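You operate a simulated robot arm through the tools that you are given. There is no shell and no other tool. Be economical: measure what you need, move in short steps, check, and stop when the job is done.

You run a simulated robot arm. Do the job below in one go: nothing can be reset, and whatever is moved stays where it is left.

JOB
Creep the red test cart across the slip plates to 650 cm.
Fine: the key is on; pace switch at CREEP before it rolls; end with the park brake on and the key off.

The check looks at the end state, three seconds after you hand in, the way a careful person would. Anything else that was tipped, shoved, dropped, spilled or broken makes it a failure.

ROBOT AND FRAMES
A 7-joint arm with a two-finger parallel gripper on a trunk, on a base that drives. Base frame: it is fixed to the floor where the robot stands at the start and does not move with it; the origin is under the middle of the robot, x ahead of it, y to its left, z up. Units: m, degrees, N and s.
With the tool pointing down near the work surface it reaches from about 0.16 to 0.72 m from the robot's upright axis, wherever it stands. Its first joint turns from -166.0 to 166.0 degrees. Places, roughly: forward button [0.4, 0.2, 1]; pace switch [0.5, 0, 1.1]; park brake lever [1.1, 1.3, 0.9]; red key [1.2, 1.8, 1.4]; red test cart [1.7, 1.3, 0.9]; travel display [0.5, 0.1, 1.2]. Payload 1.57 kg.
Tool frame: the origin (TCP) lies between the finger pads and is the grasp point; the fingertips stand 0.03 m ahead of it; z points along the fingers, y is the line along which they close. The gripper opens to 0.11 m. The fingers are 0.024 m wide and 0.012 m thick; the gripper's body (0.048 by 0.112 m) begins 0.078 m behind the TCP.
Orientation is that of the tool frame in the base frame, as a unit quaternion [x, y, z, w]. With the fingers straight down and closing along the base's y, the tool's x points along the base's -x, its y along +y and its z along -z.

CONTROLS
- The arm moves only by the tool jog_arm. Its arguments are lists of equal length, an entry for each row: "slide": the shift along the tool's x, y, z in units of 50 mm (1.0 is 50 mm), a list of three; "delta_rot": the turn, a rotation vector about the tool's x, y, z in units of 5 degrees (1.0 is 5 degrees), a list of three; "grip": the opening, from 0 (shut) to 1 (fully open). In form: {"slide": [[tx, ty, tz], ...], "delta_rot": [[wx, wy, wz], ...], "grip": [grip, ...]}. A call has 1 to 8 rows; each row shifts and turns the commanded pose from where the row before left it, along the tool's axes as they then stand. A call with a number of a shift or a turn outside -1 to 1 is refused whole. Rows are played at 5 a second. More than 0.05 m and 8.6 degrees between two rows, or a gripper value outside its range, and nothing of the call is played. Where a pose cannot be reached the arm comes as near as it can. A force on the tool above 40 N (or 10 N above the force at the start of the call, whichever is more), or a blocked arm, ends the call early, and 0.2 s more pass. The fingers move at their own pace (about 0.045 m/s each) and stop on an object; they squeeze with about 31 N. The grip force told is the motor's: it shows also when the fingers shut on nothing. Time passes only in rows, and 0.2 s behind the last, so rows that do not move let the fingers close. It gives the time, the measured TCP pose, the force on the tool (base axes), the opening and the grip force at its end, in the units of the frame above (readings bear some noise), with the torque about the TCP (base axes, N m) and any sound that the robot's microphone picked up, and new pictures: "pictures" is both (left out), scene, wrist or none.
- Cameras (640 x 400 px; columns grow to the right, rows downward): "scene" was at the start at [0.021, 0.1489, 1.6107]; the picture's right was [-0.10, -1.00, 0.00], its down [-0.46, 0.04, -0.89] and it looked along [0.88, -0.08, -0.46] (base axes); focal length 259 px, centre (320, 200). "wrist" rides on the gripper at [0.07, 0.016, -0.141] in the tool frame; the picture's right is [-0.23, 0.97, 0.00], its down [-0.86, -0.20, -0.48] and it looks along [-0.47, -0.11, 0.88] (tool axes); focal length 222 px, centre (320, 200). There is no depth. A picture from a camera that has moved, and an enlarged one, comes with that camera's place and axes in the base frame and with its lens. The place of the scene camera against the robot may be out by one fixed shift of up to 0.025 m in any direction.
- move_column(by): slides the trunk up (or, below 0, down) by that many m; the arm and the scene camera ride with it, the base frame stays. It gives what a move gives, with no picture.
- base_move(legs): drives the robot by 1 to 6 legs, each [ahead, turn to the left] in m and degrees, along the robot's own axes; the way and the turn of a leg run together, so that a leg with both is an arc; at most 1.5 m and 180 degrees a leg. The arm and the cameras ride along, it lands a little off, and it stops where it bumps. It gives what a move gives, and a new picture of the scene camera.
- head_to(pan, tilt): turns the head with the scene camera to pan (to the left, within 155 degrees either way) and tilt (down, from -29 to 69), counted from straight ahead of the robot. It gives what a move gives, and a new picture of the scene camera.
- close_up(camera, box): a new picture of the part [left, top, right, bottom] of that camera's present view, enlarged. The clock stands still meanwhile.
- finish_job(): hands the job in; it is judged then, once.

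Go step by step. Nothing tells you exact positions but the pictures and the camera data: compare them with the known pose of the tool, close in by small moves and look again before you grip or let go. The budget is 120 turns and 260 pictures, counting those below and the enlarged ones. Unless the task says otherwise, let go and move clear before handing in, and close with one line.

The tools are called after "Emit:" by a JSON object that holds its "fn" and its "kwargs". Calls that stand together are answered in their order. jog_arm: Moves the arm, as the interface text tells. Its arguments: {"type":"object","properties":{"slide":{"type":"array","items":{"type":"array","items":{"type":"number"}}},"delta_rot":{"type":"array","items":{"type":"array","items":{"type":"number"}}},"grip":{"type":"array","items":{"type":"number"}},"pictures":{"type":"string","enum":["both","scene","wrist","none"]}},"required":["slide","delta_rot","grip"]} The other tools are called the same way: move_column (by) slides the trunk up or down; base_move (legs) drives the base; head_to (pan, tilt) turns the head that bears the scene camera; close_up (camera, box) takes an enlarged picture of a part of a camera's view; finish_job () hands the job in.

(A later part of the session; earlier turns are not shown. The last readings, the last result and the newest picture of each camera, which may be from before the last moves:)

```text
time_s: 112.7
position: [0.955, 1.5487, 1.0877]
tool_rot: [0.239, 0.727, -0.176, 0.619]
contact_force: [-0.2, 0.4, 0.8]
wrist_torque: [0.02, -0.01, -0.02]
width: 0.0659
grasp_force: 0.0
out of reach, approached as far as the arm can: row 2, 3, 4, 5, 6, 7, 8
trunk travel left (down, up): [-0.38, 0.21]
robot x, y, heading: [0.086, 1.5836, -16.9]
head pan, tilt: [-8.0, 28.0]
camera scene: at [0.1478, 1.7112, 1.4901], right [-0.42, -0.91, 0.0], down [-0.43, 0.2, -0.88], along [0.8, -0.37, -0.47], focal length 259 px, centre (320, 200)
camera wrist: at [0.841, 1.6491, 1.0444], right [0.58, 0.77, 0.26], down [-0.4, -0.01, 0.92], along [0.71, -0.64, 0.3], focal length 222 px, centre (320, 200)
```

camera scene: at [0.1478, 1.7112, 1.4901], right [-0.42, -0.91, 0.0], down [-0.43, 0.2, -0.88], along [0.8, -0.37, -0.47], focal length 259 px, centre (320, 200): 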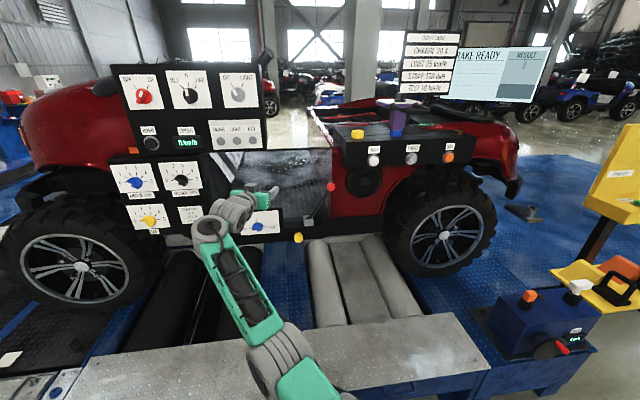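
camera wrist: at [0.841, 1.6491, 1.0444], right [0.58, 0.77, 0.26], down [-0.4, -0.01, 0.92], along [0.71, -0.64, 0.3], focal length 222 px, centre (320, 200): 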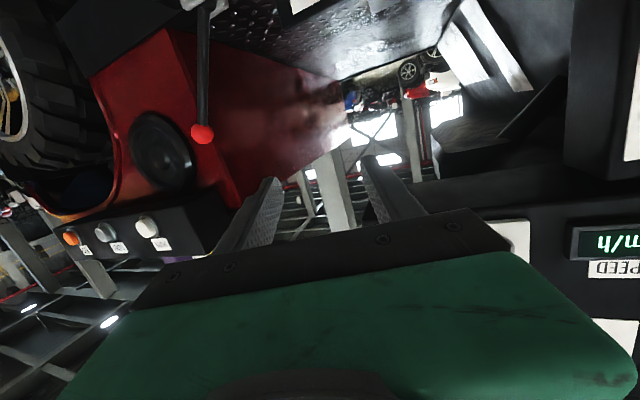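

Emit:
{"fn": "jog_arm", "kwargs": {"slide": [[0.2, -0.95, -0.08], [0.2, -0.95, -0.08], [0.2, -0.95, -0.08], [0.2, -0.95, -0.08], [0.2, -0.95, -0.08], [0.2, -0.95, -0.08]], "delta_rot": [[0, 0, 0], [0, 0, 0], [0, 0, 0], [0, 0, 0], [0, 0, 0], [0, 0, 0]], "grip": [0.6, 0.6, 0.6, 0.6, 0.6, 0.6], "pictures": "none"}}

Emit:
{"fn": "jog_arm", "kwargs": {"slide": [[0, 0, 0], [0, 0, 0], [0, 0, 0], [0, 0, 0]], "delta_rot": [[-0.82, 0.03, -0.14], [-0.82, 0.03, -0.14], [-0.82, 0.03, -0.14], [-0.82, 0.03, -0.14]], "grip": [0.6, 0.6, 0.6, 0.6], "pictures": "wrist"}}

```text
time_s: 114.1
position: [0.9821, 1.3622, 1.0806]
tool_rot: [0.239, 0.728, -0.176, 0.618]
contact_force: [-0.5, 0.2, 0.4]
wrist_torque: [0.02, -0.07, -0.02]
width: 0.0662
grasp_force: 0.1
out of reach, approached as far as the arm can: row 1, 2, 3, 4, 5, 6
trunk travel left (down, up): [-0.38, 0.21]
robot x, y, heading: [0.0898, 1.5837, -17.0]
head pan, tilt: [-8.0, 28.0]
```

```text
time_s: 115.1
position: [1.0143, 1.362, 1.0906]
tool_rot: [0.13, 0.755, -0.082, 0.638]
contact_force: [-1.3, 0.0, -0.1]
wrist_torque: [0.03, 0.0, -0.03]
width: 0.0659
grasp_force: 0.2
out of reach, approached as far as the arm can: row 1, 2, 3, 4
trunk travel left (down, up): [-0.38, 0.21]
robot x, y, heading: [0.09, 1.5795, -17.0]
head pan, tilt: [-8.0, 28.0]
camera wrist: at [0.8753, 1.4243, 1.047], right [0.33, 0.91, 0.26], down [-0.38, -0.13, 0.92], along [0.86, -0.4, 0.3], focal length 222 px, centre (320, 200)
```

wrist: 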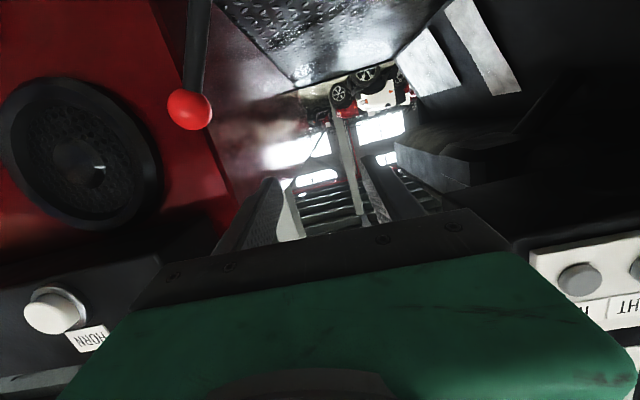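

The horizontal pose is at a limit here; I'll back up, lower the trunk and see how the arm settles.

Emit:
{"fn": "base_move", "kwargs": {"legs": [[-0.2, 0]]}}

Emit:
{"fn": "move_column", "kwargs": {"by": -0.15}}

Emit:
{"fn": "jog_arm", "kwargs": {"slide": [[0, 0, 0], [0, 0, 0]], "delta_rot": [[0, 0, 0], [0, 0, 0]], "grip": [0.6, 0.6], "pictures": "scene"}}

```text
time_s: 116.7
position: [0.8231, 1.4146, 1.0897]
tool_rot: [0.133, 0.754, -0.085, 0.638]
contact_force: [-0.5, -0.2, -1.3]
wrist_torque: [-0.01, 0.03, 0.02]
width: 0.0659
grasp_force: 0.0
trunk travel left (down, up): [-0.38, 0.21]
robot x, y, heading: [-0.1009, 1.6358, -17.2]
head pan, tilt: [-8.0, 28.0]
camera scene: at [-0.041, 1.7691, 1.4901], right [-0.43, -0.9, 0.0], down [-0.42, 0.2, -0.88], along [0.8, -0.38, -0.47], focal length 259 px, centre (320, 200)
```

scene: 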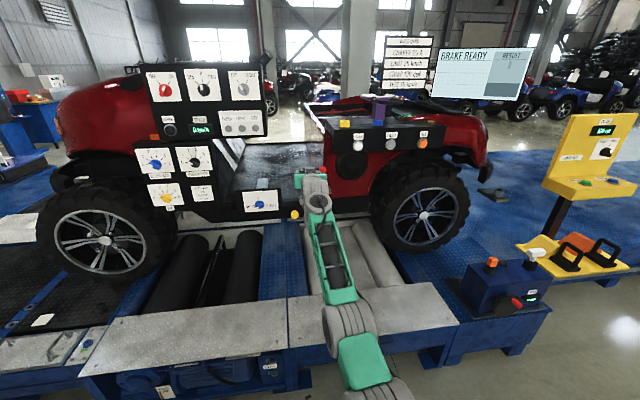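

```text
time_s: 118.5
position: [0.8228, 1.4145, 0.9408]
tool_rot: [0.133, 0.754, -0.085, 0.638]
contact_force: [-0.6, 0.8, 0.7]
wrist_torque: [0.01, -0.03, 0.03]
width: 0.0662
grasp_force: 0.1
trunk travel left (down, up): [-0.23, 0.36]
robot x, y, heading: [-0.101, 1.6443, -17.5]
head pan, tilt: [-8.0, 28.0]
```

```text
time_s: 119.1
position: [0.8225, 1.4146, 0.9391]
tool_rot: [0.133, 0.754, -0.085, 0.638]
contact_force: [0.3, 0.4, 0.3]
wrist_torque: [0.02, -0.02, 0.02]
width: 0.0659
grasp_force: 0.0
trunk travel left (down, up): [-0.23, 0.36]
robot x, y, heading: [-0.1016, 1.642, -17.4]
head pan, tilt: [-8.0, 28.0]
camera scene: at [-0.041, 1.7691, 1.3401], right [-0.43, -0.9, 0.0], down [-0.42, 0.2, -0.88], along [0.8, -0.38, -0.47], focal length 259 px, centre (320, 200)
```

scene: 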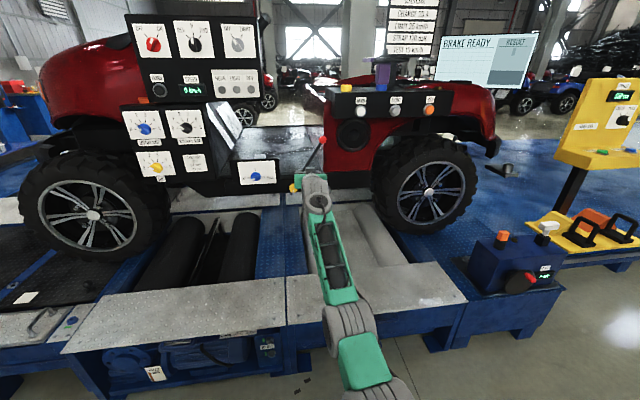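

Emit:
{"fn": "jog_arm", "kwargs": {"slide": [[0, 0, -0.8], [-0.4, -0.44, -0.75], [-0.4, -0.44, -0.75], [-0.4, -0.44, -0.75], [-0.4, -0.44, 0], [0, 0, 0], [0, 0, 0]], "delta_rot": [[0, 0, 0], [0, 0, 0], [0, 0, 0], [0, 0, 0], [0, 0, 0], [0, -1, 0], [0, -1, 0]], "grip": [0.6, 0.6, 0.6, 0.6, 0.6, 0.6, 0.6], "pictures": "wrist"}}

```text
time_s: 120.7
position: [0.7947, 1.3598, 1.0424]
tool_rot: [0.125, 0.695, -0.096, 0.701]
contact_force: [-0.8, 0.3, 0.2]
wrist_torque: [-0.01, -0.01, 0.01]
width: 0.066
grasp_force: 0.0
out of reach, approached as far as the arm can: row 1, 2, 3, 4, 7
trunk travel left (down, up): [-0.23, 0.36]
robot x, y, heading: [-0.1023, 1.6403, -17.3]
head pan, tilt: [-8.0, 28.0]
camera wrist: at [0.6664, 1.4212, 0.974], right [0.3, 0.92, 0.27], down [-0.53, -0.08, 0.85], along [0.8, -0.39, 0.46], focal length 222 px, centre (320, 200)
```

wrist: 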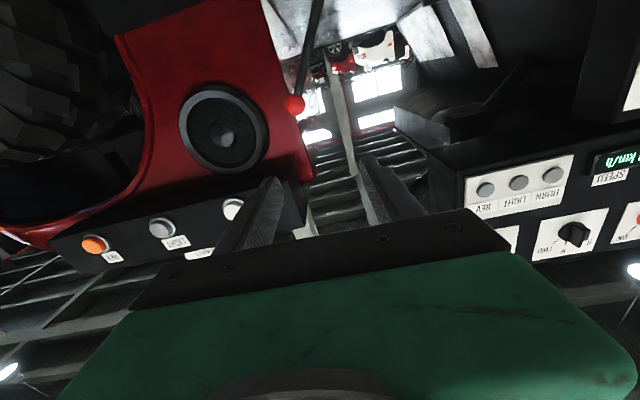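

Emit:
{"fn": "jog_arm", "kwargs": {"slide": [[0, 0, 0], [0, 0, 0], [0, 0, 0]], "delta_rot": [[0, 0, 0], [0, 0, 0], [0, 0, 0]], "grip": [0.6, 0.6, 0.6], "pictures": "scene"}}

```text
time_s: 121.5
position: [0.7946, 1.3596, 1.0432]
tool_rot: [0.124, 0.696, -0.095, 0.701]
contact_force: [0.4, 0.0, 0.2]
wrist_torque: [0.01, 0.0, 0.02]
width: 0.066
grasp_force: 0.0
trunk travel left (down, up): [-0.23, 0.36]
robot x, y, heading: [-0.1041, 1.6352, -17.5]
head pan, tilt: [-8.0, 28.0]
camera scene: at [-0.0411, 1.7691, 1.3401], right [-0.43, -0.9, 0.0], down [-0.42, 0.2, -0.88], along [0.8, -0.38, -0.47], focal length 259 px, centre (320, 200)
```

scene: 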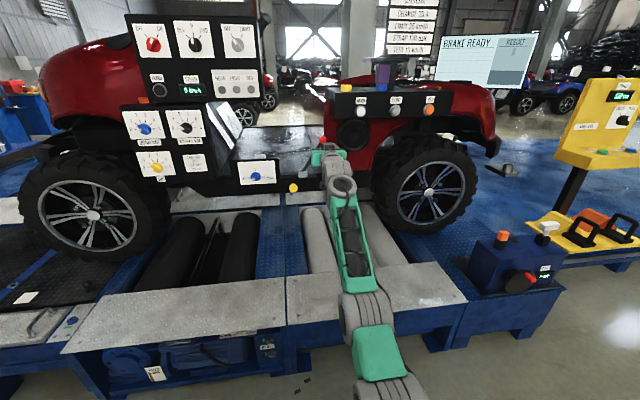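

Emit:
{"fn": "jog_arm", "kwargs": {"slide": [[0, 0, -0.6], [0, 0, -0.6], [0, 0, -0.6], [0, 0, -0.6]], "delta_rot": [[0, 0, 0], [0, 0, 0], [0, 0, 0], [0, 0, 0]], "grip": [0.6, 0.6, 0.6, 0.6], "pictures": "none"}}

```text
time_s: 122.5
position: [0.714, 1.3871, 1.0468]
tool_rot: [0.125, 0.698, -0.096, 0.698]
contact_force: [0.7, -0.3, -1.7]
wrist_torque: [-0.04, -0.11, -0.02]
width: 0.066
grasp_force: 0.0
out of reach, approached as far as the arm can: row 1, 2
trunk travel left (down, up): [-0.23, 0.36]
robot x, y, heading: [-0.1052, 1.6394, -17.6]
head pan, tilt: [-8.0, 28.0]
```

Emit:
{"fn": "jog_arm", "kwargs": {"slide": [[0.3, -0.3, 0], [0.3, -0.3, 0]], "delta_rot": [[0, 0, 0], [0, 0, 0]], "grip": [0.6, 0.6], "pictures": "none"}}

Emit:
{"fn": "base_move", "kwargs": {"legs": [[0.22, 0]]}}

Emit:
{"fn": "close_up", "kwargs": {"camera": "wrist", "box": [160, 0, 480, 200]}}

```text
time_s: 123.1
position: [0.7032, 1.3604, 1.0226]
tool_rot: [0.125, 0.695, -0.096, 0.701]
contact_force: [0.6, -0.8, 0.2]
wrist_torque: [0.02, 0.04, -0.01]
width: 0.0661
grasp_force: 0.0
trunk travel left (down, up): [-0.23, 0.36]
robot x, y, heading: [-0.1023, 1.6384, -17.1]
head pan, tilt: [-8.0, 28.0]
```

```text
time_s: 124.8
position: [0.9148, 1.292, 1.0221]
tool_rot: [0.125, 0.695, -0.096, 0.701]
contact_force: [-0.1, -1.1, -0.4]
wrist_torque: [0.01, -0.01, 0.0]
width: 0.0659
grasp_force: 0.0
trunk travel left (down, up): [-0.23, 0.36]
robot x, y, heading: [0.111, 1.5743, -17.4]
head pan, tilt: [-8.0, 28.0]
camera scene: at [0.1708, 1.703, 1.3401], right [-0.43, -0.9, 0.0], down [-0.42, 0.2, -0.88], along [0.8, -0.38, -0.47], focal length 259 px, centre (320, 200)
```

scene: 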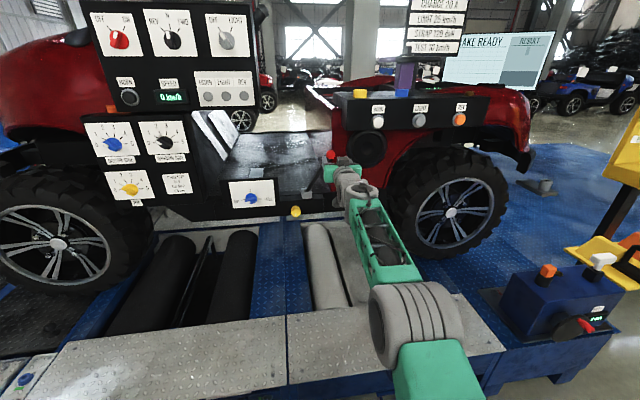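

```text
2.00 times, centred on (320, 100) of wrist
camera zoom: at [0.7874, 1.3536, 0.9534], right [0.3, 0.92, 0.27], down [-0.53, -0.07, 0.85], along [0.79, -0.39, 0.46], focal length 444 px, centre (320, 400)
```

zoom: 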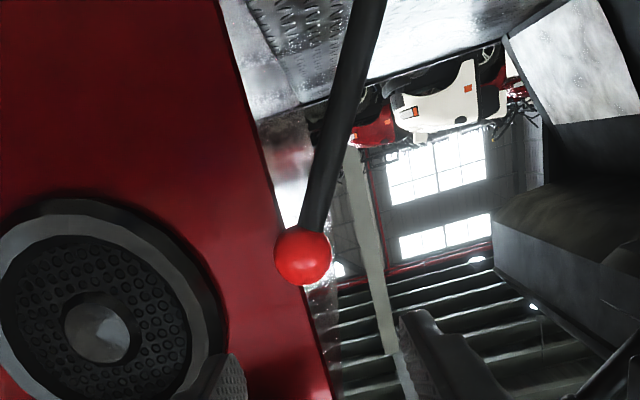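

Ball at about 13 cm ahead of the TCP. Approaching in two steps.

Emit:
{"fn": "jog_arm", "kwargs": {"slide": [[0.35, -0.08, 0.6], [0, 0, 0.6], [0, 0, 0.6], [0, 0, 0]], "delta_rot": [[0, 0, 0], [0, 0, 0], [0, 0, 0], [0, 0, 0]], "grip": [0.65, 0.65, 0.65, 0.65], "pictures": "wrist"}}

Emit:
{"fn": "close_up", "kwargs": {"camera": "wrist", "box": [200, 60, 440, 220]}}

```text
time_s: 125.8
position: [0.9993, 1.2613, 1.0044]
tool_rot: [0.125, 0.695, -0.096, 0.701]
contact_force: [0.4, 0.9, 0.3]
wrist_torque: [-0.03, -0.04, -0.04]
width: 0.0715
grasp_force: 0.1
trunk travel left (down, up): [-0.23, 0.36]
robot x, y, heading: [0.1056, 1.5729, -17.3]
head pan, tilt: [-8.0, 28.0]
camera wrist: at [0.8713, 1.3222, 0.9352], right [0.3, 0.92, 0.27], down [-0.53, -0.07, 0.85], along [0.79, -0.39, 0.46], focal length 222 px, centre (320, 200)
```

wrist: 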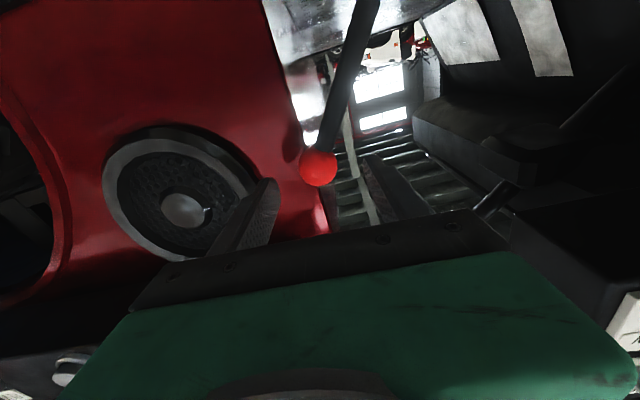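

```text
2.50 times, centred on (320, 140) of wrist
camera zoom: at [0.8713, 1.3222, 0.9352], right [0.3, 0.92, 0.27], down [-0.53, -0.07, 0.85], along [0.79, -0.39, 0.46], focal length 555 px, centre (320, 350)
```

zoom: 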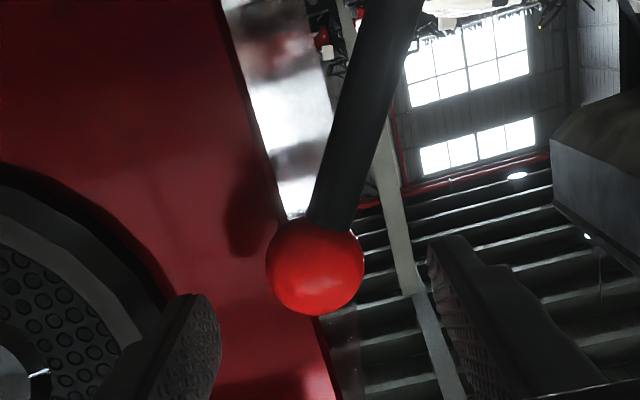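

Emit:
{"fn": "jog_arm", "kwargs": {"slide": [[0.24, 0, 0.3], [0, 0, 0.25], [0, 0, 0]], "delta_rot": [[0, 0, 0], [0, 0, 0], [0, 0, 0]], "grip": [0.65, 0.65, 0.65], "pictures": "scene"}}

Emit:
{"fn": "close_up", "kwargs": {"camera": "wrist", "box": [200, 60, 440, 220]}}

Emit:
{"fn": "close_up", "kwargs": {"camera": "scene", "box": [250, 80, 450, 230]}}

```text
time_s: 126.6
position: [1.0259, 1.2527, 0.9918]
tool_rot: [0.125, 0.696, -0.096, 0.7]
contact_force: [-0.1, 0.0, -1.1]
wrist_torque: [0.0, -0.06, 0.0]
width: 0.0717
grasp_force: 0.0
trunk travel left (down, up): [-0.23, 0.36]
robot x, y, heading: [0.1093, 1.5744, -17.3]
head pan, tilt: [-8.0, 28.0]
camera scene: at [0.1714, 1.7028, 1.34], right [-0.43, -0.9, 0.0], down [-0.42, 0.2, -0.88], along [0.8, -0.38, -0.47], focal length 259 px, centre (320, 200)
```

scene: 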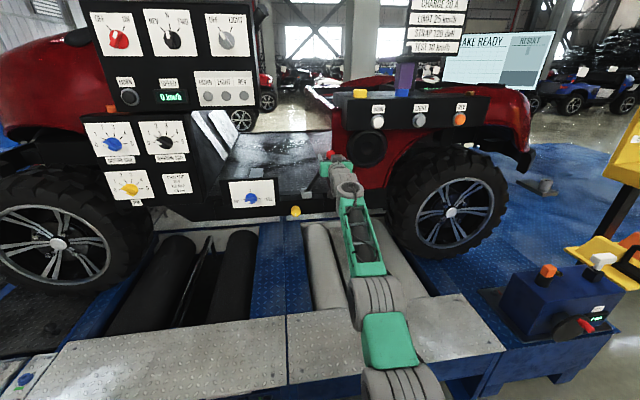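

```text
2.50 times, centred on (320, 140) of wrist
camera zoom: at [0.8985, 1.3147, 0.9219], right [0.3, 0.92, 0.27], down [-0.53, -0.08, 0.85], along [0.8, -0.39, 0.46], focal length 555 px, centre (320, 350)
```

zoom: 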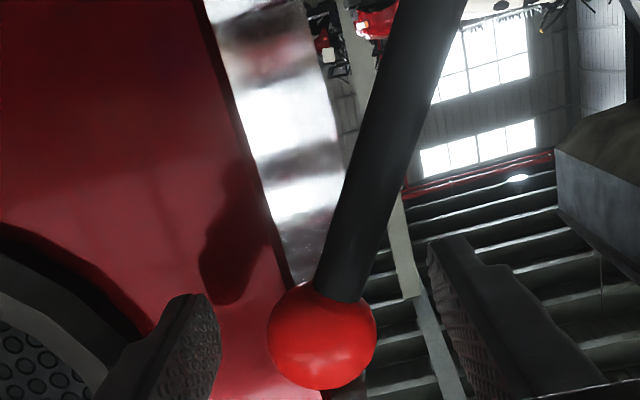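

```text
2.67 times, centred on (350, 155) of scene
camera zoom: at [0.1714, 1.7028, 1.34], right [-0.43, -0.9, 0.0], down [-0.42, 0.2, -0.88], along [0.8, -0.38, -0.47], focal length 690 px, centre (240, 320)
```

zoom: 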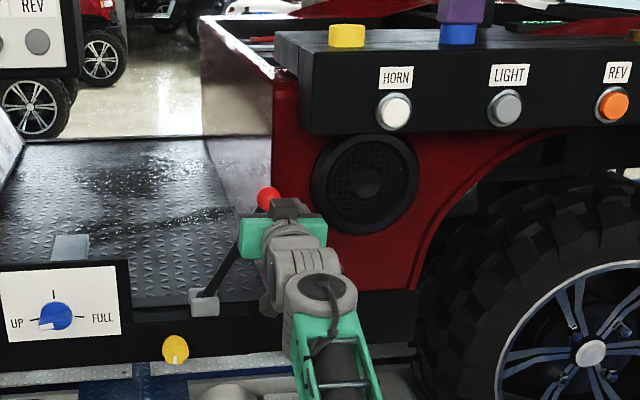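

Ball is between the fingers. Nearly closing around it and pushing toward the cart's front (tool +y) along the arc.

Emit:
{"fn": "jog_arm", "kwargs": {"slide": [[0, 0, 0], [0, 0, 0], [-0.15, 0.5, 0], [-0.12, 0.5, 0], [-0.08, 0.5, 0], [-0.04, 0.5, 0]], "delta_rot": [[0, 0, 0], [0, 0, 0], [0, 0, 0], [0, 0, 0], [0, 0, 0], [0, 0, 0]], "grip": [0.4, 0.4, 0.4, 0.4, 0.4, 0.4], "pictures": "both"}}

Emit:
{"fn": "close_up", "kwargs": {"camera": "scene", "box": [250, 80, 450, 230]}}

```text
time_s: 128.0
position: [1.0465, 1.3506, 1.0117]
tool_rot: [0.126, 0.697, -0.097, 0.699]
contact_force: [-0.3, -0.8, -0.3]
wrist_torque: [-0.02, -0.08, 0.05]
width: 0.0439
grasp_force: 0.2
out of reach, approached as far as the arm can: row 4, 6
trunk travel left (down, up): [-0.23, 0.36]
robot x, y, heading: [0.1053, 1.575, -17.1]
head pan, tilt: [-8.0, 28.0]
camera scene: at [0.1718, 1.7026, 1.34], right [-0.43, -0.9, 0.0], down [-0.43, 0.2, -0.88], along [0.8, -0.38, -0.47], focal length 259 px, centre (320, 200)
camera wrist: at [0.919, 1.413, 0.9429], right [0.3, 0.92, 0.27], down [-0.53, -0.08, 0.85], along [0.8, -0.39, 0.46], focal length 222 px, centre (320, 200)
```

scene: 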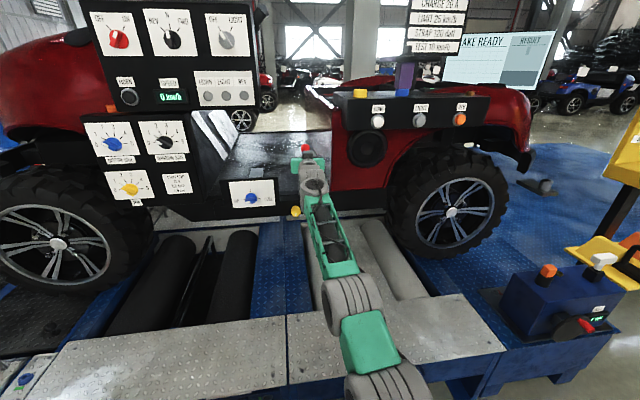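
wrist: 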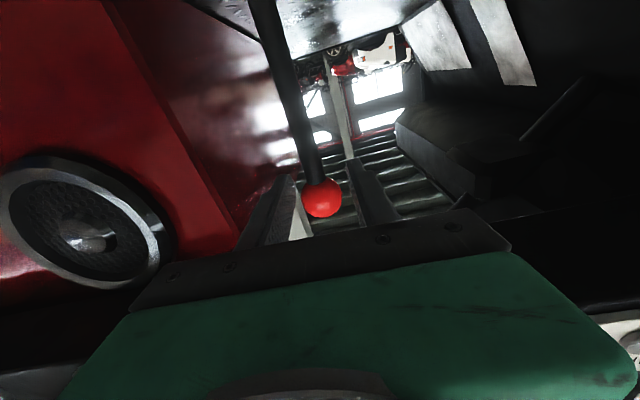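

```text
2.67 times, centred on (350, 155) of scene
camera zoom: at [0.1718, 1.7026, 1.34], right [-0.43, -0.9, 0.0], down [-0.43, 0.2, -0.88], along [0.8, -0.38, -0.47], focal length 690 px, centre (240, 320)
```

zoom: 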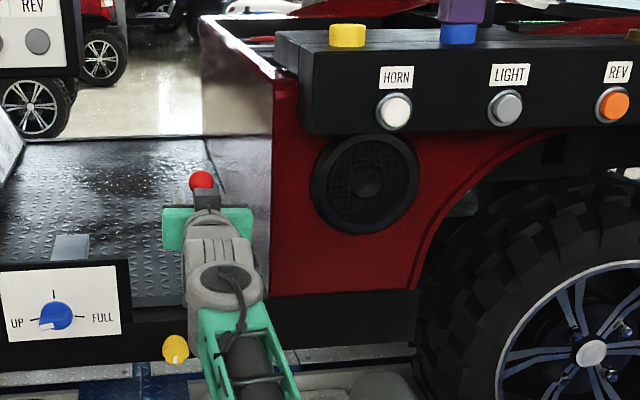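

The lever is now about upright, moving freely. Continuing forward.

Emit:
{"fn": "jog_arm", "kwargs": {"slide": [[0.04, 0.5, 0], [0.08, 0.5, 0], [0.12, 0.5, 0], [0.15, 0.5, 0]], "delta_rot": [[0, 0, 0], [0, 0, 0], [0, 0, 0], [0, 0, 0]], "grip": [0.4, 0.4, 0.4, 0.4], "pictures": "both"}}

Emit:
{"fn": "close_up", "kwargs": {"camera": "scene", "box": [200, 80, 400, 230]}}

```text
time_s: 128.7
position: [1.0518, 1.389, 1.0005]
tool_rot: [0.132, 0.698, -0.102, 0.696]
contact_force: [0.1, -1.1, -0.6]
wrist_torque: [-0.02, -0.05, 0.06]
width: 0.0444
grasp_force: 0.1
out of reach, approached as far as the arm can: row 1, 2
trunk travel left (down, up): [-0.23, 0.36]
robot x, y, heading: [0.1092, 1.5752, -17.8]
head pan, tilt: [-8.0, 28.0]
stopped in row 3: the force on the tool passed its limit (the readings are from after the stop); the commanded pose is now the measured one
camera scene: at [0.1722, 1.702, 1.3401], right [-0.44, -0.9, 0.0], down [-0.42, 0.2, -0.88], along [0.79, -0.38, -0.47], focal length 259 px, centre (320, 200)
camera wrist: at [0.9248, 1.4536, 0.9334], right [0.32, 0.91, 0.27], down [-0.52, -0.07, 0.85], along [0.79, -0.41, 0.45], focal length 222 px, centre (320, 200)
```

scene: 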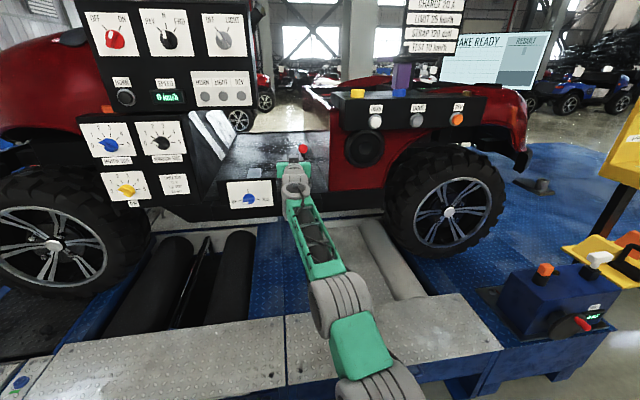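
wrist: 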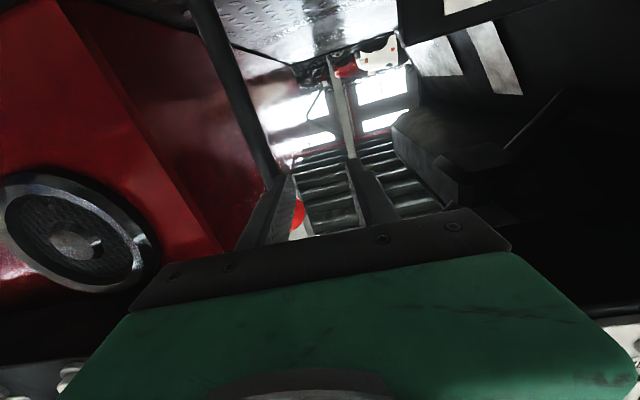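

```text
2.67 times, centred on (300, 155) of scene
camera zoom: at [0.1722, 1.702, 1.3401], right [-0.44, -0.9, 0.0], down [-0.42, 0.2, -0.88], along [0.79, -0.38, -0.47], focal length 690 px, centre (373, 320)
```

zoom: 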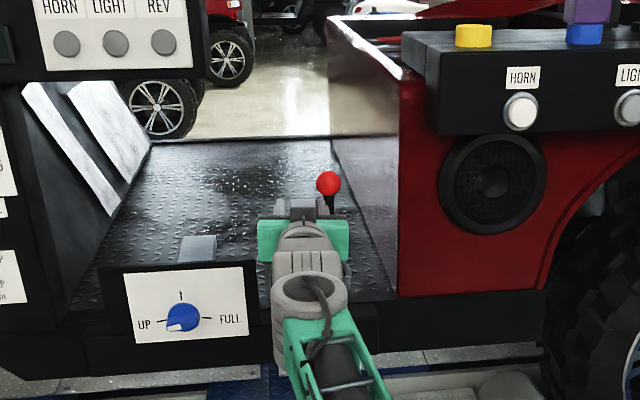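

The lever met a stop near upright and the finger slid past. Backing the tool out to look at the lever.

Emit:
{"fn": "jog_arm", "kwargs": {"slide": [[0, 0, 0], [0, 0, -0.7], [0, 0, -0.7], [0, 0, -0.7], [0, 0, 0]], "delta_rot": [[0, 0, 0], [0, 0, 0], [0, 0, 0], [0, 0, 0], [0, 0, 0]], "grip": [0.4, 0.4, 0.4, 0.4, 0.4], "pictures": "both"}}

Emit:
{"fn": "close_up", "kwargs": {"camera": "scene", "box": [200, 80, 400, 230]}}

```text
time_s: 129.9
position: [0.9516, 1.4239, 1.0036]
tool_rot: [0.132, 0.697, -0.103, 0.697]
contact_force: [-0.5, -0.8, -0.1]
wrist_torque: [-0.01, 0.0, 0.01]
width: 0.0439
grasp_force: 0.1
trunk travel left (down, up): [-0.23, 0.36]
robot x, y, heading: [0.1098, 1.572, -17.9]
head pan, tilt: [-8.0, 28.0]
camera scene: at [0.1719, 1.7023, 1.3401], right [-0.44, -0.9, 0.0], down [-0.42, 0.2, -0.88], along [0.79, -0.39, -0.47], focal length 259 px, centre (320, 200)
camera wrist: at [0.8243, 1.4886, 0.9352], right [0.32, 0.91, 0.27], down [-0.52, -0.07, 0.85], along [0.79, -0.41, 0.46], focal length 222 px, centre (320, 200)
```

scene: 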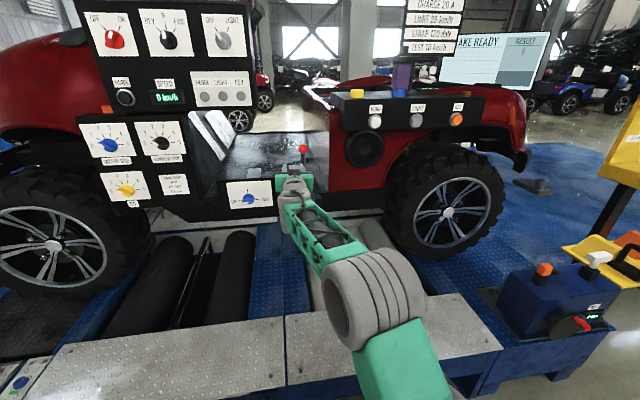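
wrist: 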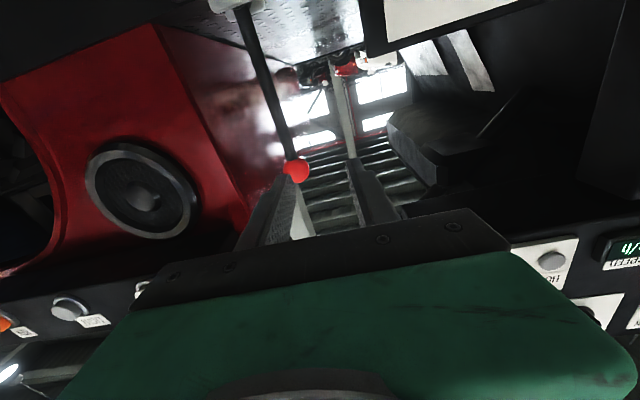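

```text
2.67 times, centred on (300, 155) of scene
camera zoom: at [0.1719, 1.7023, 1.3401], right [-0.44, -0.9, 0.0], down [-0.42, 0.2, -0.88], along [0.79, -0.39, -0.47], focal length 690 px, centre (373, 320)
```

zoom: 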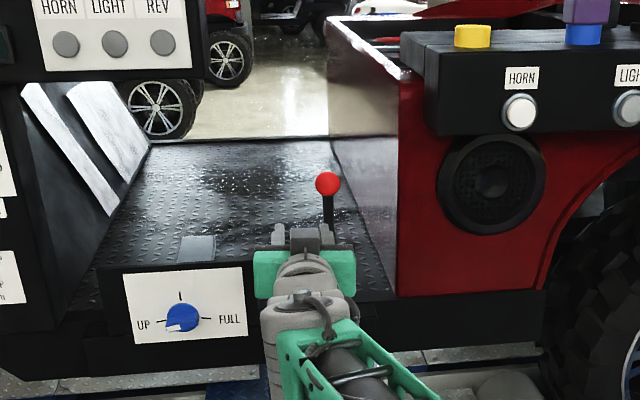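

The lever now stands upright (moved ~10 cm from its rear-lean stop). I'll return to the pendant and test forward again.

Emit:
{"fn": "base_move", "kwargs": {"legs": [[-0.27, 0], [0, 91], [-1.5, 0], [-0.24, 0], [0, -73]]}}

Emit:
{"fn": "move_column", "kwargs": {"by": 0.15}}

Emit:
{"fn": "jog_arm", "kwargs": {"slide": [[0, 0, 0], [0, 0, 0], [0, 0, 0], [0, 0, 0], [0, 0, 0], [0, 0, 0], [0, 0, 0], [0, 0, 0]], "delta_rot": [[0, 1, 0], [0, 1, 0], [0, 1, 0], [0, 1, 0], [0, 1, 0], [0, 1, 0], [0, 1, 0], [0, 1, 0]], "grip": [0.2, 0, 0, 0, 0, 0, 0, 0], "pictures": "scene"}}

```text
time_s: 147.1
position: [0.1927, 0.1177, 1.0035]
tool_rot: [0.028, 0.709, 0.0, 0.705]
contact_force: [0.0, 0.7, 0.3]
wrist_torque: [0.01, 0.02, 0.0]
width: 0.044
grasp_force: 0.0
trunk travel left (down, up): [-0.23, 0.36]
robot x, y, heading: [-0.658, 0.015, -0.7]
head pan, tilt: [-8.0, 28.0]
camera scene: at [-0.6332, 0.1592, 1.3401], right [-0.16, -0.99, 0.0], down [-0.46, 0.07, -0.88], along [0.87, -0.14, -0.47], focal length 259 px, centre (320, 200)
```

scene: 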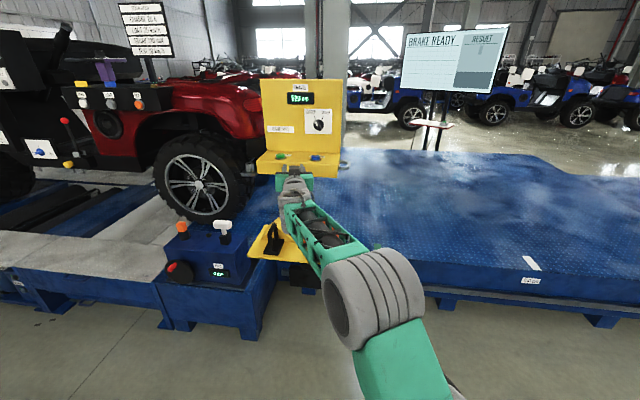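

```text
time_s: 148.9
position: [0.1927, 0.1172, 1.1528]
tool_rot: [0.029, 0.709, 0.0, 0.704]
contact_force: [-0.8, -0.6, 0.1]
wrist_torque: [-0.01, 0.0, -0.02]
width: 0.044
grasp_force: 0.1
trunk travel left (down, up): [-0.38, 0.21]
robot x, y, heading: [-0.6547, 0.0137, -1.0]
head pan, tilt: [-8.0, 28.0]
```

```text
time_s: 150.7
position: [0.1873, 0.1181, 1.1513]
tool_rot: [0.027, 0.898, 0.01, 0.439]
contact_force: [-0.6, 0.0, -0.6]
wrist_torque: [0.04, 0.01, -0.01]
width: 0.0002
grasp_force: 21.2
out of reach, approached as far as the arm can: row 8
trunk travel left (down, up): [-0.38, 0.21]
robot x, y, heading: [-0.658, 0.0139, -1.0]
head pan, tilt: [-8.0, 28.0]
camera scene: at [-0.6341, 0.1589, 1.4902], right [-0.16, -0.99, 0.0], down [-0.46, 0.07, -0.88], along [0.87, -0.14, -0.47], focal length 259 px, centre (320, 200)
```

scene: 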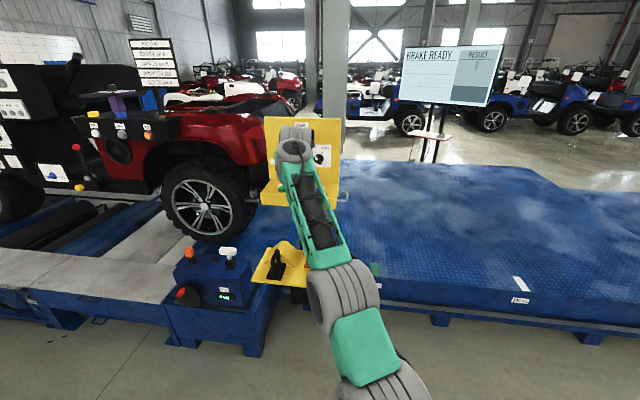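

Emit:
{"fn": "jog_arm", "kwargs": {"slide": [[0.65, 0.27, -0.27], [0.65, 0.27, -0.27], [0.65, 0.27, -0.27], [0, 0, 0], [0, 0, 0]], "delta_rot": [[0, 0, 0], [0, 0, 0], [0, 0, 0], [0, 1, 0], [0, 1, 0]], "grip": [0, 0, 0, 0, 0], "pictures": "none"}}

Emit:
{"fn": "base_move", "kwargs": {"legs": [[0.31, 1]]}}

Emit:
{"fn": "close_up", "kwargs": {"camera": "wrist", "box": [160, 0, 480, 200]}}

```text
time_s: 151.9
position: [0.0959, 0.1606, 1.1026]
tool_rot: [0.025, 0.941, 0.013, 0.338]
contact_force: [0.1, -1.1, 0.3]
wrist_torque: [0.0, -0.02, 0.01]
width: 0.0
grasp_force: 20.7
trunk travel left (down, up): [-0.38, 0.21]
robot x, y, heading: [-0.6562, 0.0125, -1.0]
head pan, tilt: [-8.0, 28.0]
```

```text
time_s: 154.0
position: [0.4041, 0.1726, 1.1025]
tool_rot: [0.016, 0.94, 0.016, 0.339]
contact_force: [-0.3, -0.7, 0.0]
wrist_torque: [-0.02, 0.02, 0.02]
width: 0.0
grasp_force: 21.4
trunk travel left (down, up): [-0.38, 0.21]
robot x, y, heading: [-0.3471, 0.0129, 0.2]
head pan, tilt: [-8.0, 28.0]
camera scene: at [-0.3241, 0.1576, 1.49], right [-0.14, -0.99, 0.0], down [-0.47, 0.06, -0.88], along [0.87, -0.12, -0.47], focal length 259 px, centre (320, 200)
```

scene: 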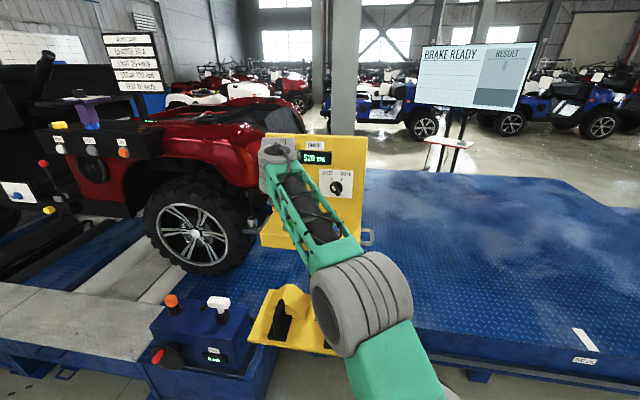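

```text
2.00 times, centred on (320, 100) of wrist
camera zoom: at [0.2611, 0.1896, 1.1682], right [0.19, 0.96, 0.18], down [0.35, -0.24, 0.9], along [0.92, -0.11, -0.38], focal length 444 px, centre (320, 400)
```

zoom: 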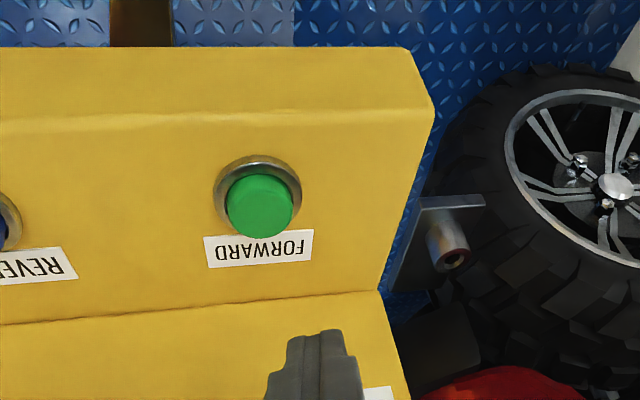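

Emit:
{"fn": "jog_arm", "kwargs": {"slide": [[0.233, -0.145, 0.556], [0.233, -0.145, 0.556], [0.233, -0.145, 0.556], [0, 0, 0]], "delta_rot": [[0, 0, 0], [0, 0, 0], [0, 0, 0], [0, 0, 0]], "grip": [0, 0, 0, 0], "pictures": "none"}}

Emit:
{"fn": "close_up", "kwargs": {"camera": "wrist", "box": [220, 80, 420, 220]}}

Emit:
{"fn": "close_up", "kwargs": {"camera": "scene", "box": [0, 120, 380, 250]}}

```text
time_s: 155.0
position: [0.4316, 0.1547, 1.0136]
tool_rot: [0.017, 0.941, 0.017, 0.338]
contact_force: [-1.0, 0.6, 0.0]
wrist_torque: [0.01, -0.01, 0.02]
width: 0.0
grasp_force: 21.8
trunk travel left (down, up): [-0.38, 0.21]
robot x, y, heading: [-0.348, 0.016, 0.3]
head pan, tilt: [-8.0, 28.0]
```

```text
2.86 times, centred on (320, 150) of wrist
camera zoom: at [0.2875, 0.1707, 1.0791], right [0.19, 0.96, 0.19], down [0.35, -0.24, 0.9], along [0.92, -0.11, -0.38], focal length 635 px, centre (320, 343)
```

zoom: 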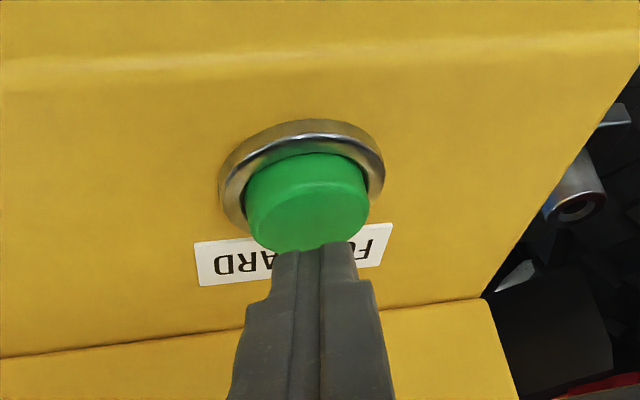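

```text
1.68 times, centred on (190, 185) of scene
camera zoom: at [-0.324, 0.1575, 1.4901], right [-0.14, -0.99, 0.0], down [-0.47, 0.06, -0.88], along [0.87, -0.12, -0.47], focal length 436 px, centre (539, 225)
```

zoom: 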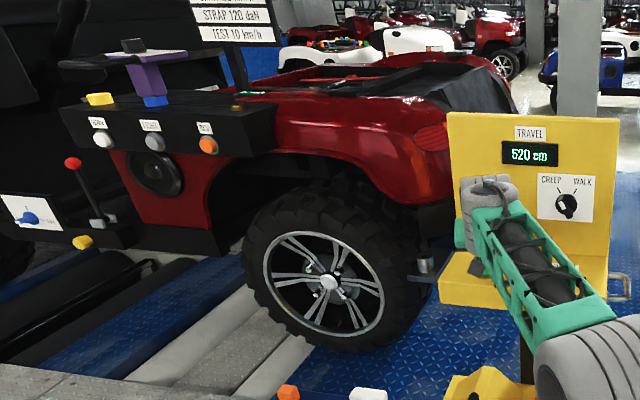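

Emit:
{"fn": "jog_arm", "kwargs": {"slide": [[0.11, -0.004, 0.02], [0.064, -0.004, 0.077], [0.064, -0.004, 0.077], [0, 0, 0]], "delta_rot": [[0, 0, 0], [0, 0, 0], [0, 0, 0], [0, 0, 0]], "grip": [0, 0, 0, 0], "pictures": "none"}}

Emit:
{"fn": "close_up", "kwargs": {"camera": "scene", "box": [260, 120, 380, 220]}}

```text
time_s: 156.0
position: [0.4255, 0.1548, 1.0028]
tool_rot: [0.018, 0.94, 0.017, 0.341]
contact_force: [1.9, -0.6, 7.4]
wrist_torque: [-0.02, -0.1, -0.03]
width: 0.0
grasp_force: 21.2
trunk travel left (down, up): [-0.38, 0.21]
robot x, y, heading: [-0.3442, 0.0162, -0.1]
head pan, tilt: [-8.0, 28.0]
heard: click
```

```text
4.00 times, centred on (320, 170) of scene
camera zoom: at [-0.3248, 0.1574, 1.4902], right [-0.14, -0.99, 0.0], down [-0.46, 0.06, -0.88], along [0.87, -0.12, -0.47], focal length 1035 px, centre (320, 320)
```

zoom: 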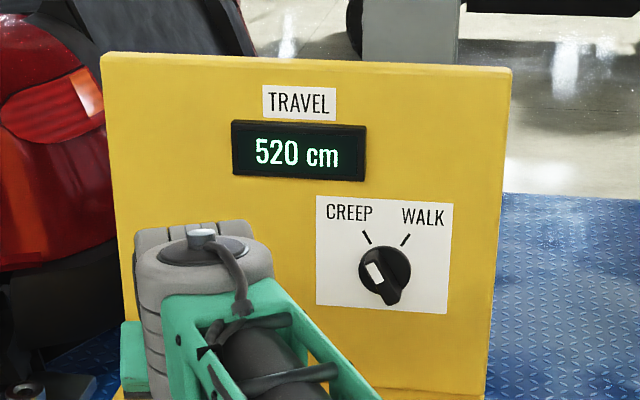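

Emit:
{"fn": "jog_arm", "kwargs": {"slide": [[0, 0, 0], [0, 0, 0], [0, 0, 0]], "delta_rot": [[0, 0, 0], [0, 0, 0], [0, 0, 0]], "grip": [0, 0, 0], "pictures": "none"}}

Emit:
{"fn": "close_up", "kwargs": {"camera": "scene", "box": [0, 120, 380, 250]}}

```text
time_s: 156.8
position: [0.4262, 0.1549, 1.0028]
tool_rot: [0.017, 0.94, 0.016, 0.341]
contact_force: [6.0, -0.3, 12.0]
wrist_torque: [0.0, -0.29, -0.01]
width: 0.0
grasp_force: 21.3
trunk travel left (down, up): [-0.38, 0.21]
robot x, y, heading: [-0.3429, 0.0111, -0.1]
head pan, tilt: [-8.0, 28.0]
```

```text
1.68 times, centred on (190, 185) of scene
camera zoom: at [-0.3248, 0.1573, 1.4902], right [-0.14, -0.99, 0.0], down [-0.46, 0.06, -0.88], along [0.87, -0.12, -0.47], focal length 436 px, centre (539, 225)
```

zoom: 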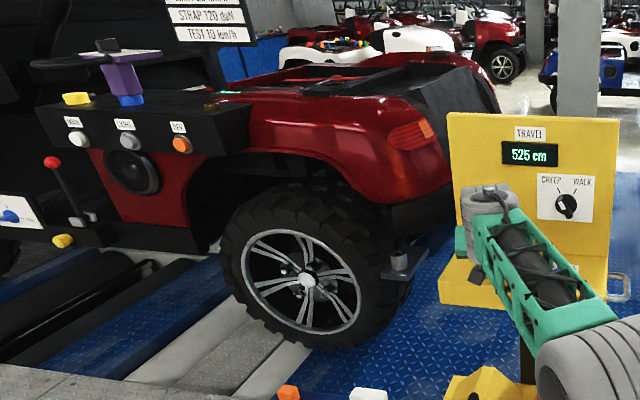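

It rolls (525 cm). Holding and monitoring.

Emit:
{"fn": "jog_arm", "kwargs": {"slide": [[0, 0, 0], [0, 0, 0], [0, 0, 0], [0, 0, 0], [0, 0, 0], [0, 0, 0], [0, 0, 0], [0, 0, 0]], "delta_rot": [[0, 0, 0], [0, 0, 0], [0, 0, 0], [0, 0, 0], [0, 0, 0], [0, 0, 0], [0, 0, 0], [0, 0, 0]], "grip": [0, 0, 0, 0, 0, 0, 0, 0], "pictures": "none"}}

Emit:
{"fn": "close_up", "kwargs": {"camera": "scene", "box": [0, 120, 380, 250]}}

```text
time_s: 158.6
position: [0.4263, 0.1548, 1.0018]
tool_rot: [0.016, 0.94, 0.016, 0.34]
contact_force: [6.4, 1.3, 17.6]
wrist_torque: [0.01, -0.4, 0.04]
width: 0.0
grasp_force: 21.6
trunk travel left (down, up): [-0.38, 0.21]
robot x, y, heading: [-0.3433, 0.0131, 0.2]
head pan, tilt: [-8.0, 28.0]
```

```text
1.68 times, centred on (190, 185) of scene
camera zoom: at [-0.3252, 0.1572, 1.4902], right [-0.14, -0.99, 0.0], down [-0.46, 0.06, -0.88], along [0.88, -0.12, -0.47], focal length 436 px, centre (539, 225)
```

zoom: 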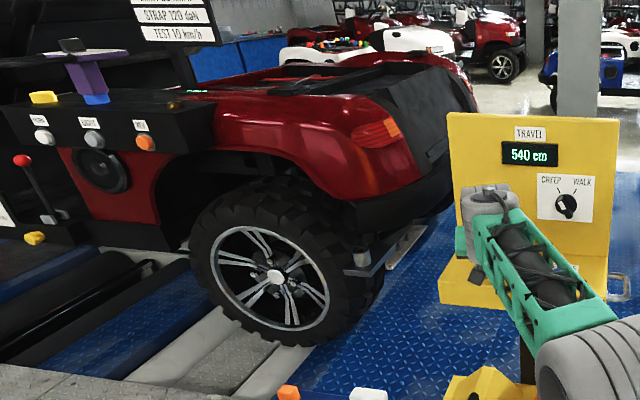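

8.3 cm/s. Holding further for about 7 s, then checking.

Emit:
{"fn": "jog_arm", "kwargs": {"slide": [[0, 0, 0], [0, 0, 0], [0, 0, 0], [0, 0, 0], [0, 0, 0], [0, 0, 0], [0, 0, 0], [0, 0, 0]], "delta_rot": [[0, 0, 0], [0, 0, 0], [0, 0, 0], [0, 0, 0], [0, 0, 0], [0, 0, 0], [0, 0, 0], [0, 0, 0]], "grip": [0, 0, 0, 0, 0, 0, 0, 0], "pictures": "none"}}

Emit:
{"fn": "jog_arm", "kwargs": {"slide": [[0, 0, 0], [0, 0, 0], [0, 0, 0], [0, 0, 0], [0, 0, 0], [0, 0, 0], [0, 0, 0], [0, 0, 0]], "delta_rot": [[0, 0, 0], [0, 0, 0], [0, 0, 0], [0, 0, 0], [0, 0, 0], [0, 0, 0], [0, 0, 0], [0, 0, 0]], "grip": [0, 0, 0, 0, 0, 0, 0, 0], "pictures": "none"}}

Emit:
{"fn": "jog_arm", "kwargs": {"slide": [[0, 0, 0], [0, 0, 0], [0, 0, 0], [0, 0, 0], [0, 0, 0], [0, 0, 0], [0, 0, 0], [0, 0, 0]], "delta_rot": [[0, 0, 0], [0, 0, 0], [0, 0, 0], [0, 0, 0], [0, 0, 0], [0, 0, 0], [0, 0, 0], [0, 0, 0]], "grip": [0, 0, 0, 0, 0, 0, 0, 0], "pictures": "none"}}

Emit:
{"fn": "close_up", "kwargs": {"camera": "scene", "box": [0, 120, 380, 250]}}

```text
time_s: 160.4
position: [0.4249, 0.1542, 1.0022]
tool_rot: [0.016, 0.94, 0.016, 0.339]
contact_force: [7.6, -0.1, 20.0]
wrist_torque: [0.0, -0.43, 0.01]
width: 0.0
grasp_force: 21.1
trunk travel left (down, up): [-0.38, 0.21]
robot x, y, heading: [-0.3459, 0.0115, 0.1]
head pan, tilt: [-8.0, 28.0]
```

```text
time_s: 162.2
position: [0.4254, 0.1536, 1.001]
tool_rot: [0.016, 0.94, 0.016, 0.34]
contact_force: [6.4, 0.8, 19.9]
wrist_torque: [-0.02, -0.43, -0.01]
width: 0.0002
grasp_force: 21.2
trunk travel left (down, up): [-0.38, 0.21]
robot x, y, heading: [-0.345, 0.0093, 0.3]
head pan, tilt: [-8.0, 28.0]
```

```text
time_s: 164.0
position: [0.425, 0.1548, 1.0017]
tool_rot: [0.017, 0.94, 0.016, 0.34]
contact_force: [5.4, 0.1, 20.7]
wrist_torque: [0.01, -0.35, -0.03]
width: 0.0
grasp_force: 21.1
trunk travel left (down, up): [-0.38, 0.21]
robot x, y, heading: [-0.3437, 0.0113, 0.1]
head pan, tilt: [-8.0, 28.0]
```

```text
1.68 times, centred on (190, 185) of scene
camera zoom: at [-0.3256, 0.1571, 1.4902], right [-0.14, -0.99, 0.0], down [-0.46, 0.06, -0.88], along [0.88, -0.12, -0.47], focal length 436 px, centre (539, 225)
```

zoom: 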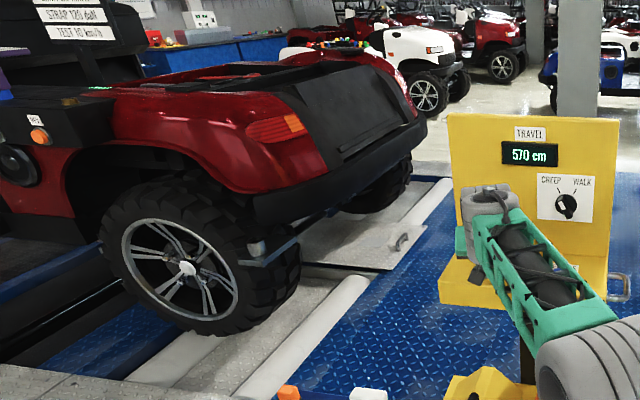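

Emit:
{"fn": "jog_arm", "kwargs": {"slide": [[0, 0, 0], [0, 0, 0], [0, 0, 0], [0, 0, 0], [0, 0, 0], [0, 0, 0], [0, 0, 0], [0, 0, 0]], "delta_rot": [[0, 0, 0], [0, 0, 0], [0, 0, 0], [0, 0, 0], [0, 0, 0], [0, 0, 0], [0, 0, 0], [0, 0, 0]], "grip": [0, 0, 0, 0, 0, 0, 0, 0], "pictures": "none"}}

Emit:
{"fn": "jog_arm", "kwargs": {"slide": [[0, 0, 0], [0, 0, 0], [0, 0, 0], [0, 0, 0], [0, 0, 0], [0, 0, 0], [0, 0, 0], [0, 0, 0]], "delta_rot": [[0, 0, 0], [0, 0, 0], [0, 0, 0], [0, 0, 0], [0, 0, 0], [0, 0, 0], [0, 0, 0], [0, 0, 0]], "grip": [0, 0, 0, 0, 0, 0, 0, 0], "pictures": "none"}}

Emit:
{"fn": "close_up", "kwargs": {"camera": "scene", "box": [0, 120, 380, 250]}}

```text
time_s: 165.8
position: [0.4259, 0.1556, 1.0025]
tool_rot: [0.016, 0.94, 0.016, 0.34]
contact_force: [4.8, -0.6, 20.1]
wrist_torque: [-0.03, -0.31, -0.01]
width: 0.0002
grasp_force: 21.6
trunk travel left (down, up): [-0.38, 0.21]
robot x, y, heading: [-0.3457, 0.0151, 0.3]
head pan, tilt: [-8.0, 28.0]
```

```text
time_s: 167.6
position: [0.425, 0.1541, 1.0024]
tool_rot: [0.016, 0.94, 0.016, 0.34]
contact_force: [2.7, -0.5, 18.9]
wrist_torque: [-0.01, -0.3, 0.07]
width: 0.0
grasp_force: 20.7
trunk travel left (down, up): [-0.38, 0.21]
robot x, y, heading: [-0.3439, 0.0114, 0.3]
head pan, tilt: [-8.0, 28.0]
```

```text
1.68 times, centred on (190, 185) of scene
camera zoom: at [-0.3258, 0.1571, 1.4902], right [-0.14, -0.99, 0.0], down [-0.46, 0.06, -0.88], along [0.88, -0.12, -0.47], focal length 436 px, centre (539, 225)
```

zoom: 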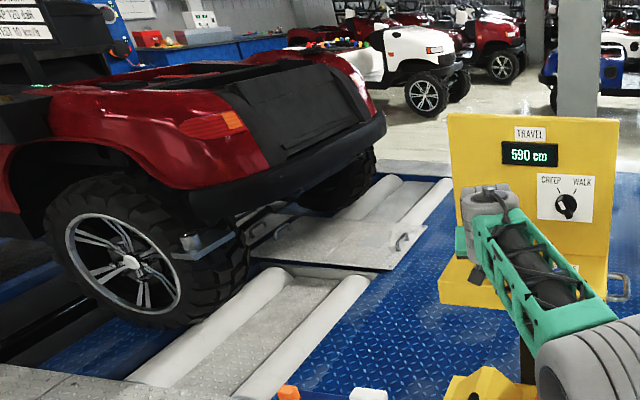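

Emit:
{"fn": "jog_arm", "kwargs": {"slide": [[0, 0, 0], [0, 0, 0], [0, 0, 0], [0, 0, 0], [0, 0, 0], [0, 0, 0], [0, 0, 0], [0, 0, 0]], "delta_rot": [[0, 0, 0], [0, 0, 0], [0, 0, 0], [0, 0, 0], [0, 0, 0], [0, 0, 0], [0, 0, 0], [0, 0, 0]], "grip": [0, 0, 0, 0, 0, 0, 0, 0], "pictures": "none"}}

Emit:
{"fn": "jog_arm", "kwargs": {"slide": [[0, 0, 0], [0, 0, 0], [0, 0, 0], [0, 0, 0], [0, 0, 0], [0, 0, 0], [0, 0, 0], [0, 0, 0]], "delta_rot": [[0, 0, 0], [0, 0, 0], [0, 0, 0], [0, 0, 0], [0, 0, 0], [0, 0, 0], [0, 0, 0], [0, 0, 0]], "grip": [0, 0, 0, 0, 0, 0, 0, 0], "pictures": "none"}}

Emit:
{"fn": "close_up", "kwargs": {"camera": "scene", "box": [0, 120, 380, 250]}}

```text
time_s: 169.4
position: [0.425, 0.1553, 1.0016]
tool_rot: [0.016, 0.94, 0.017, 0.341]
contact_force: [2.5, -0.8, 20.0]
wrist_torque: [-0.01, -0.24, -0.03]
width: 0.0
grasp_force: 20.9
trunk travel left (down, up): [-0.38, 0.21]
robot x, y, heading: [-0.3458, 0.0117, 0.1]
head pan, tilt: [-8.0, 28.0]
```

```text
time_s: 171.2
position: [0.4253, 0.1545, 1.002]
tool_rot: [0.016, 0.94, 0.016, 0.34]
contact_force: [1.6, -0.6, 18.9]
wrist_torque: [0.01, -0.23, -0.04]
width: 0.0
grasp_force: 21.4
trunk travel left (down, up): [-0.38, 0.21]
robot x, y, heading: [-0.3437, 0.0146, 0.1]
head pan, tilt: [-8.0, 28.0]
```

```text
1.68 times, centred on (190, 185) of scene
camera zoom: at [-0.3259, 0.1571, 1.4902], right [-0.14, -0.99, 0.0], down [-0.46, 0.06, -0.88], along [0.88, -0.12, -0.47], focal length 436 px, centre (539, 225)
```

zoom: 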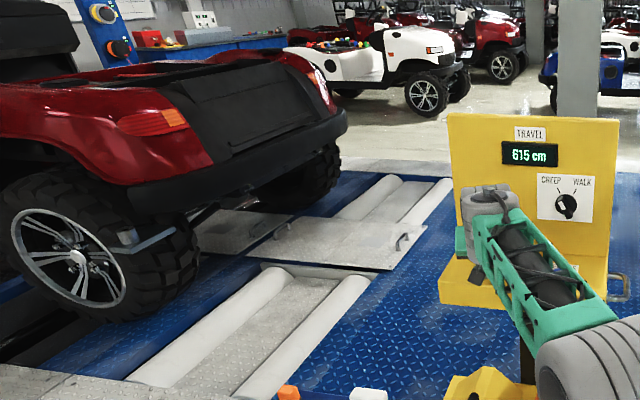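

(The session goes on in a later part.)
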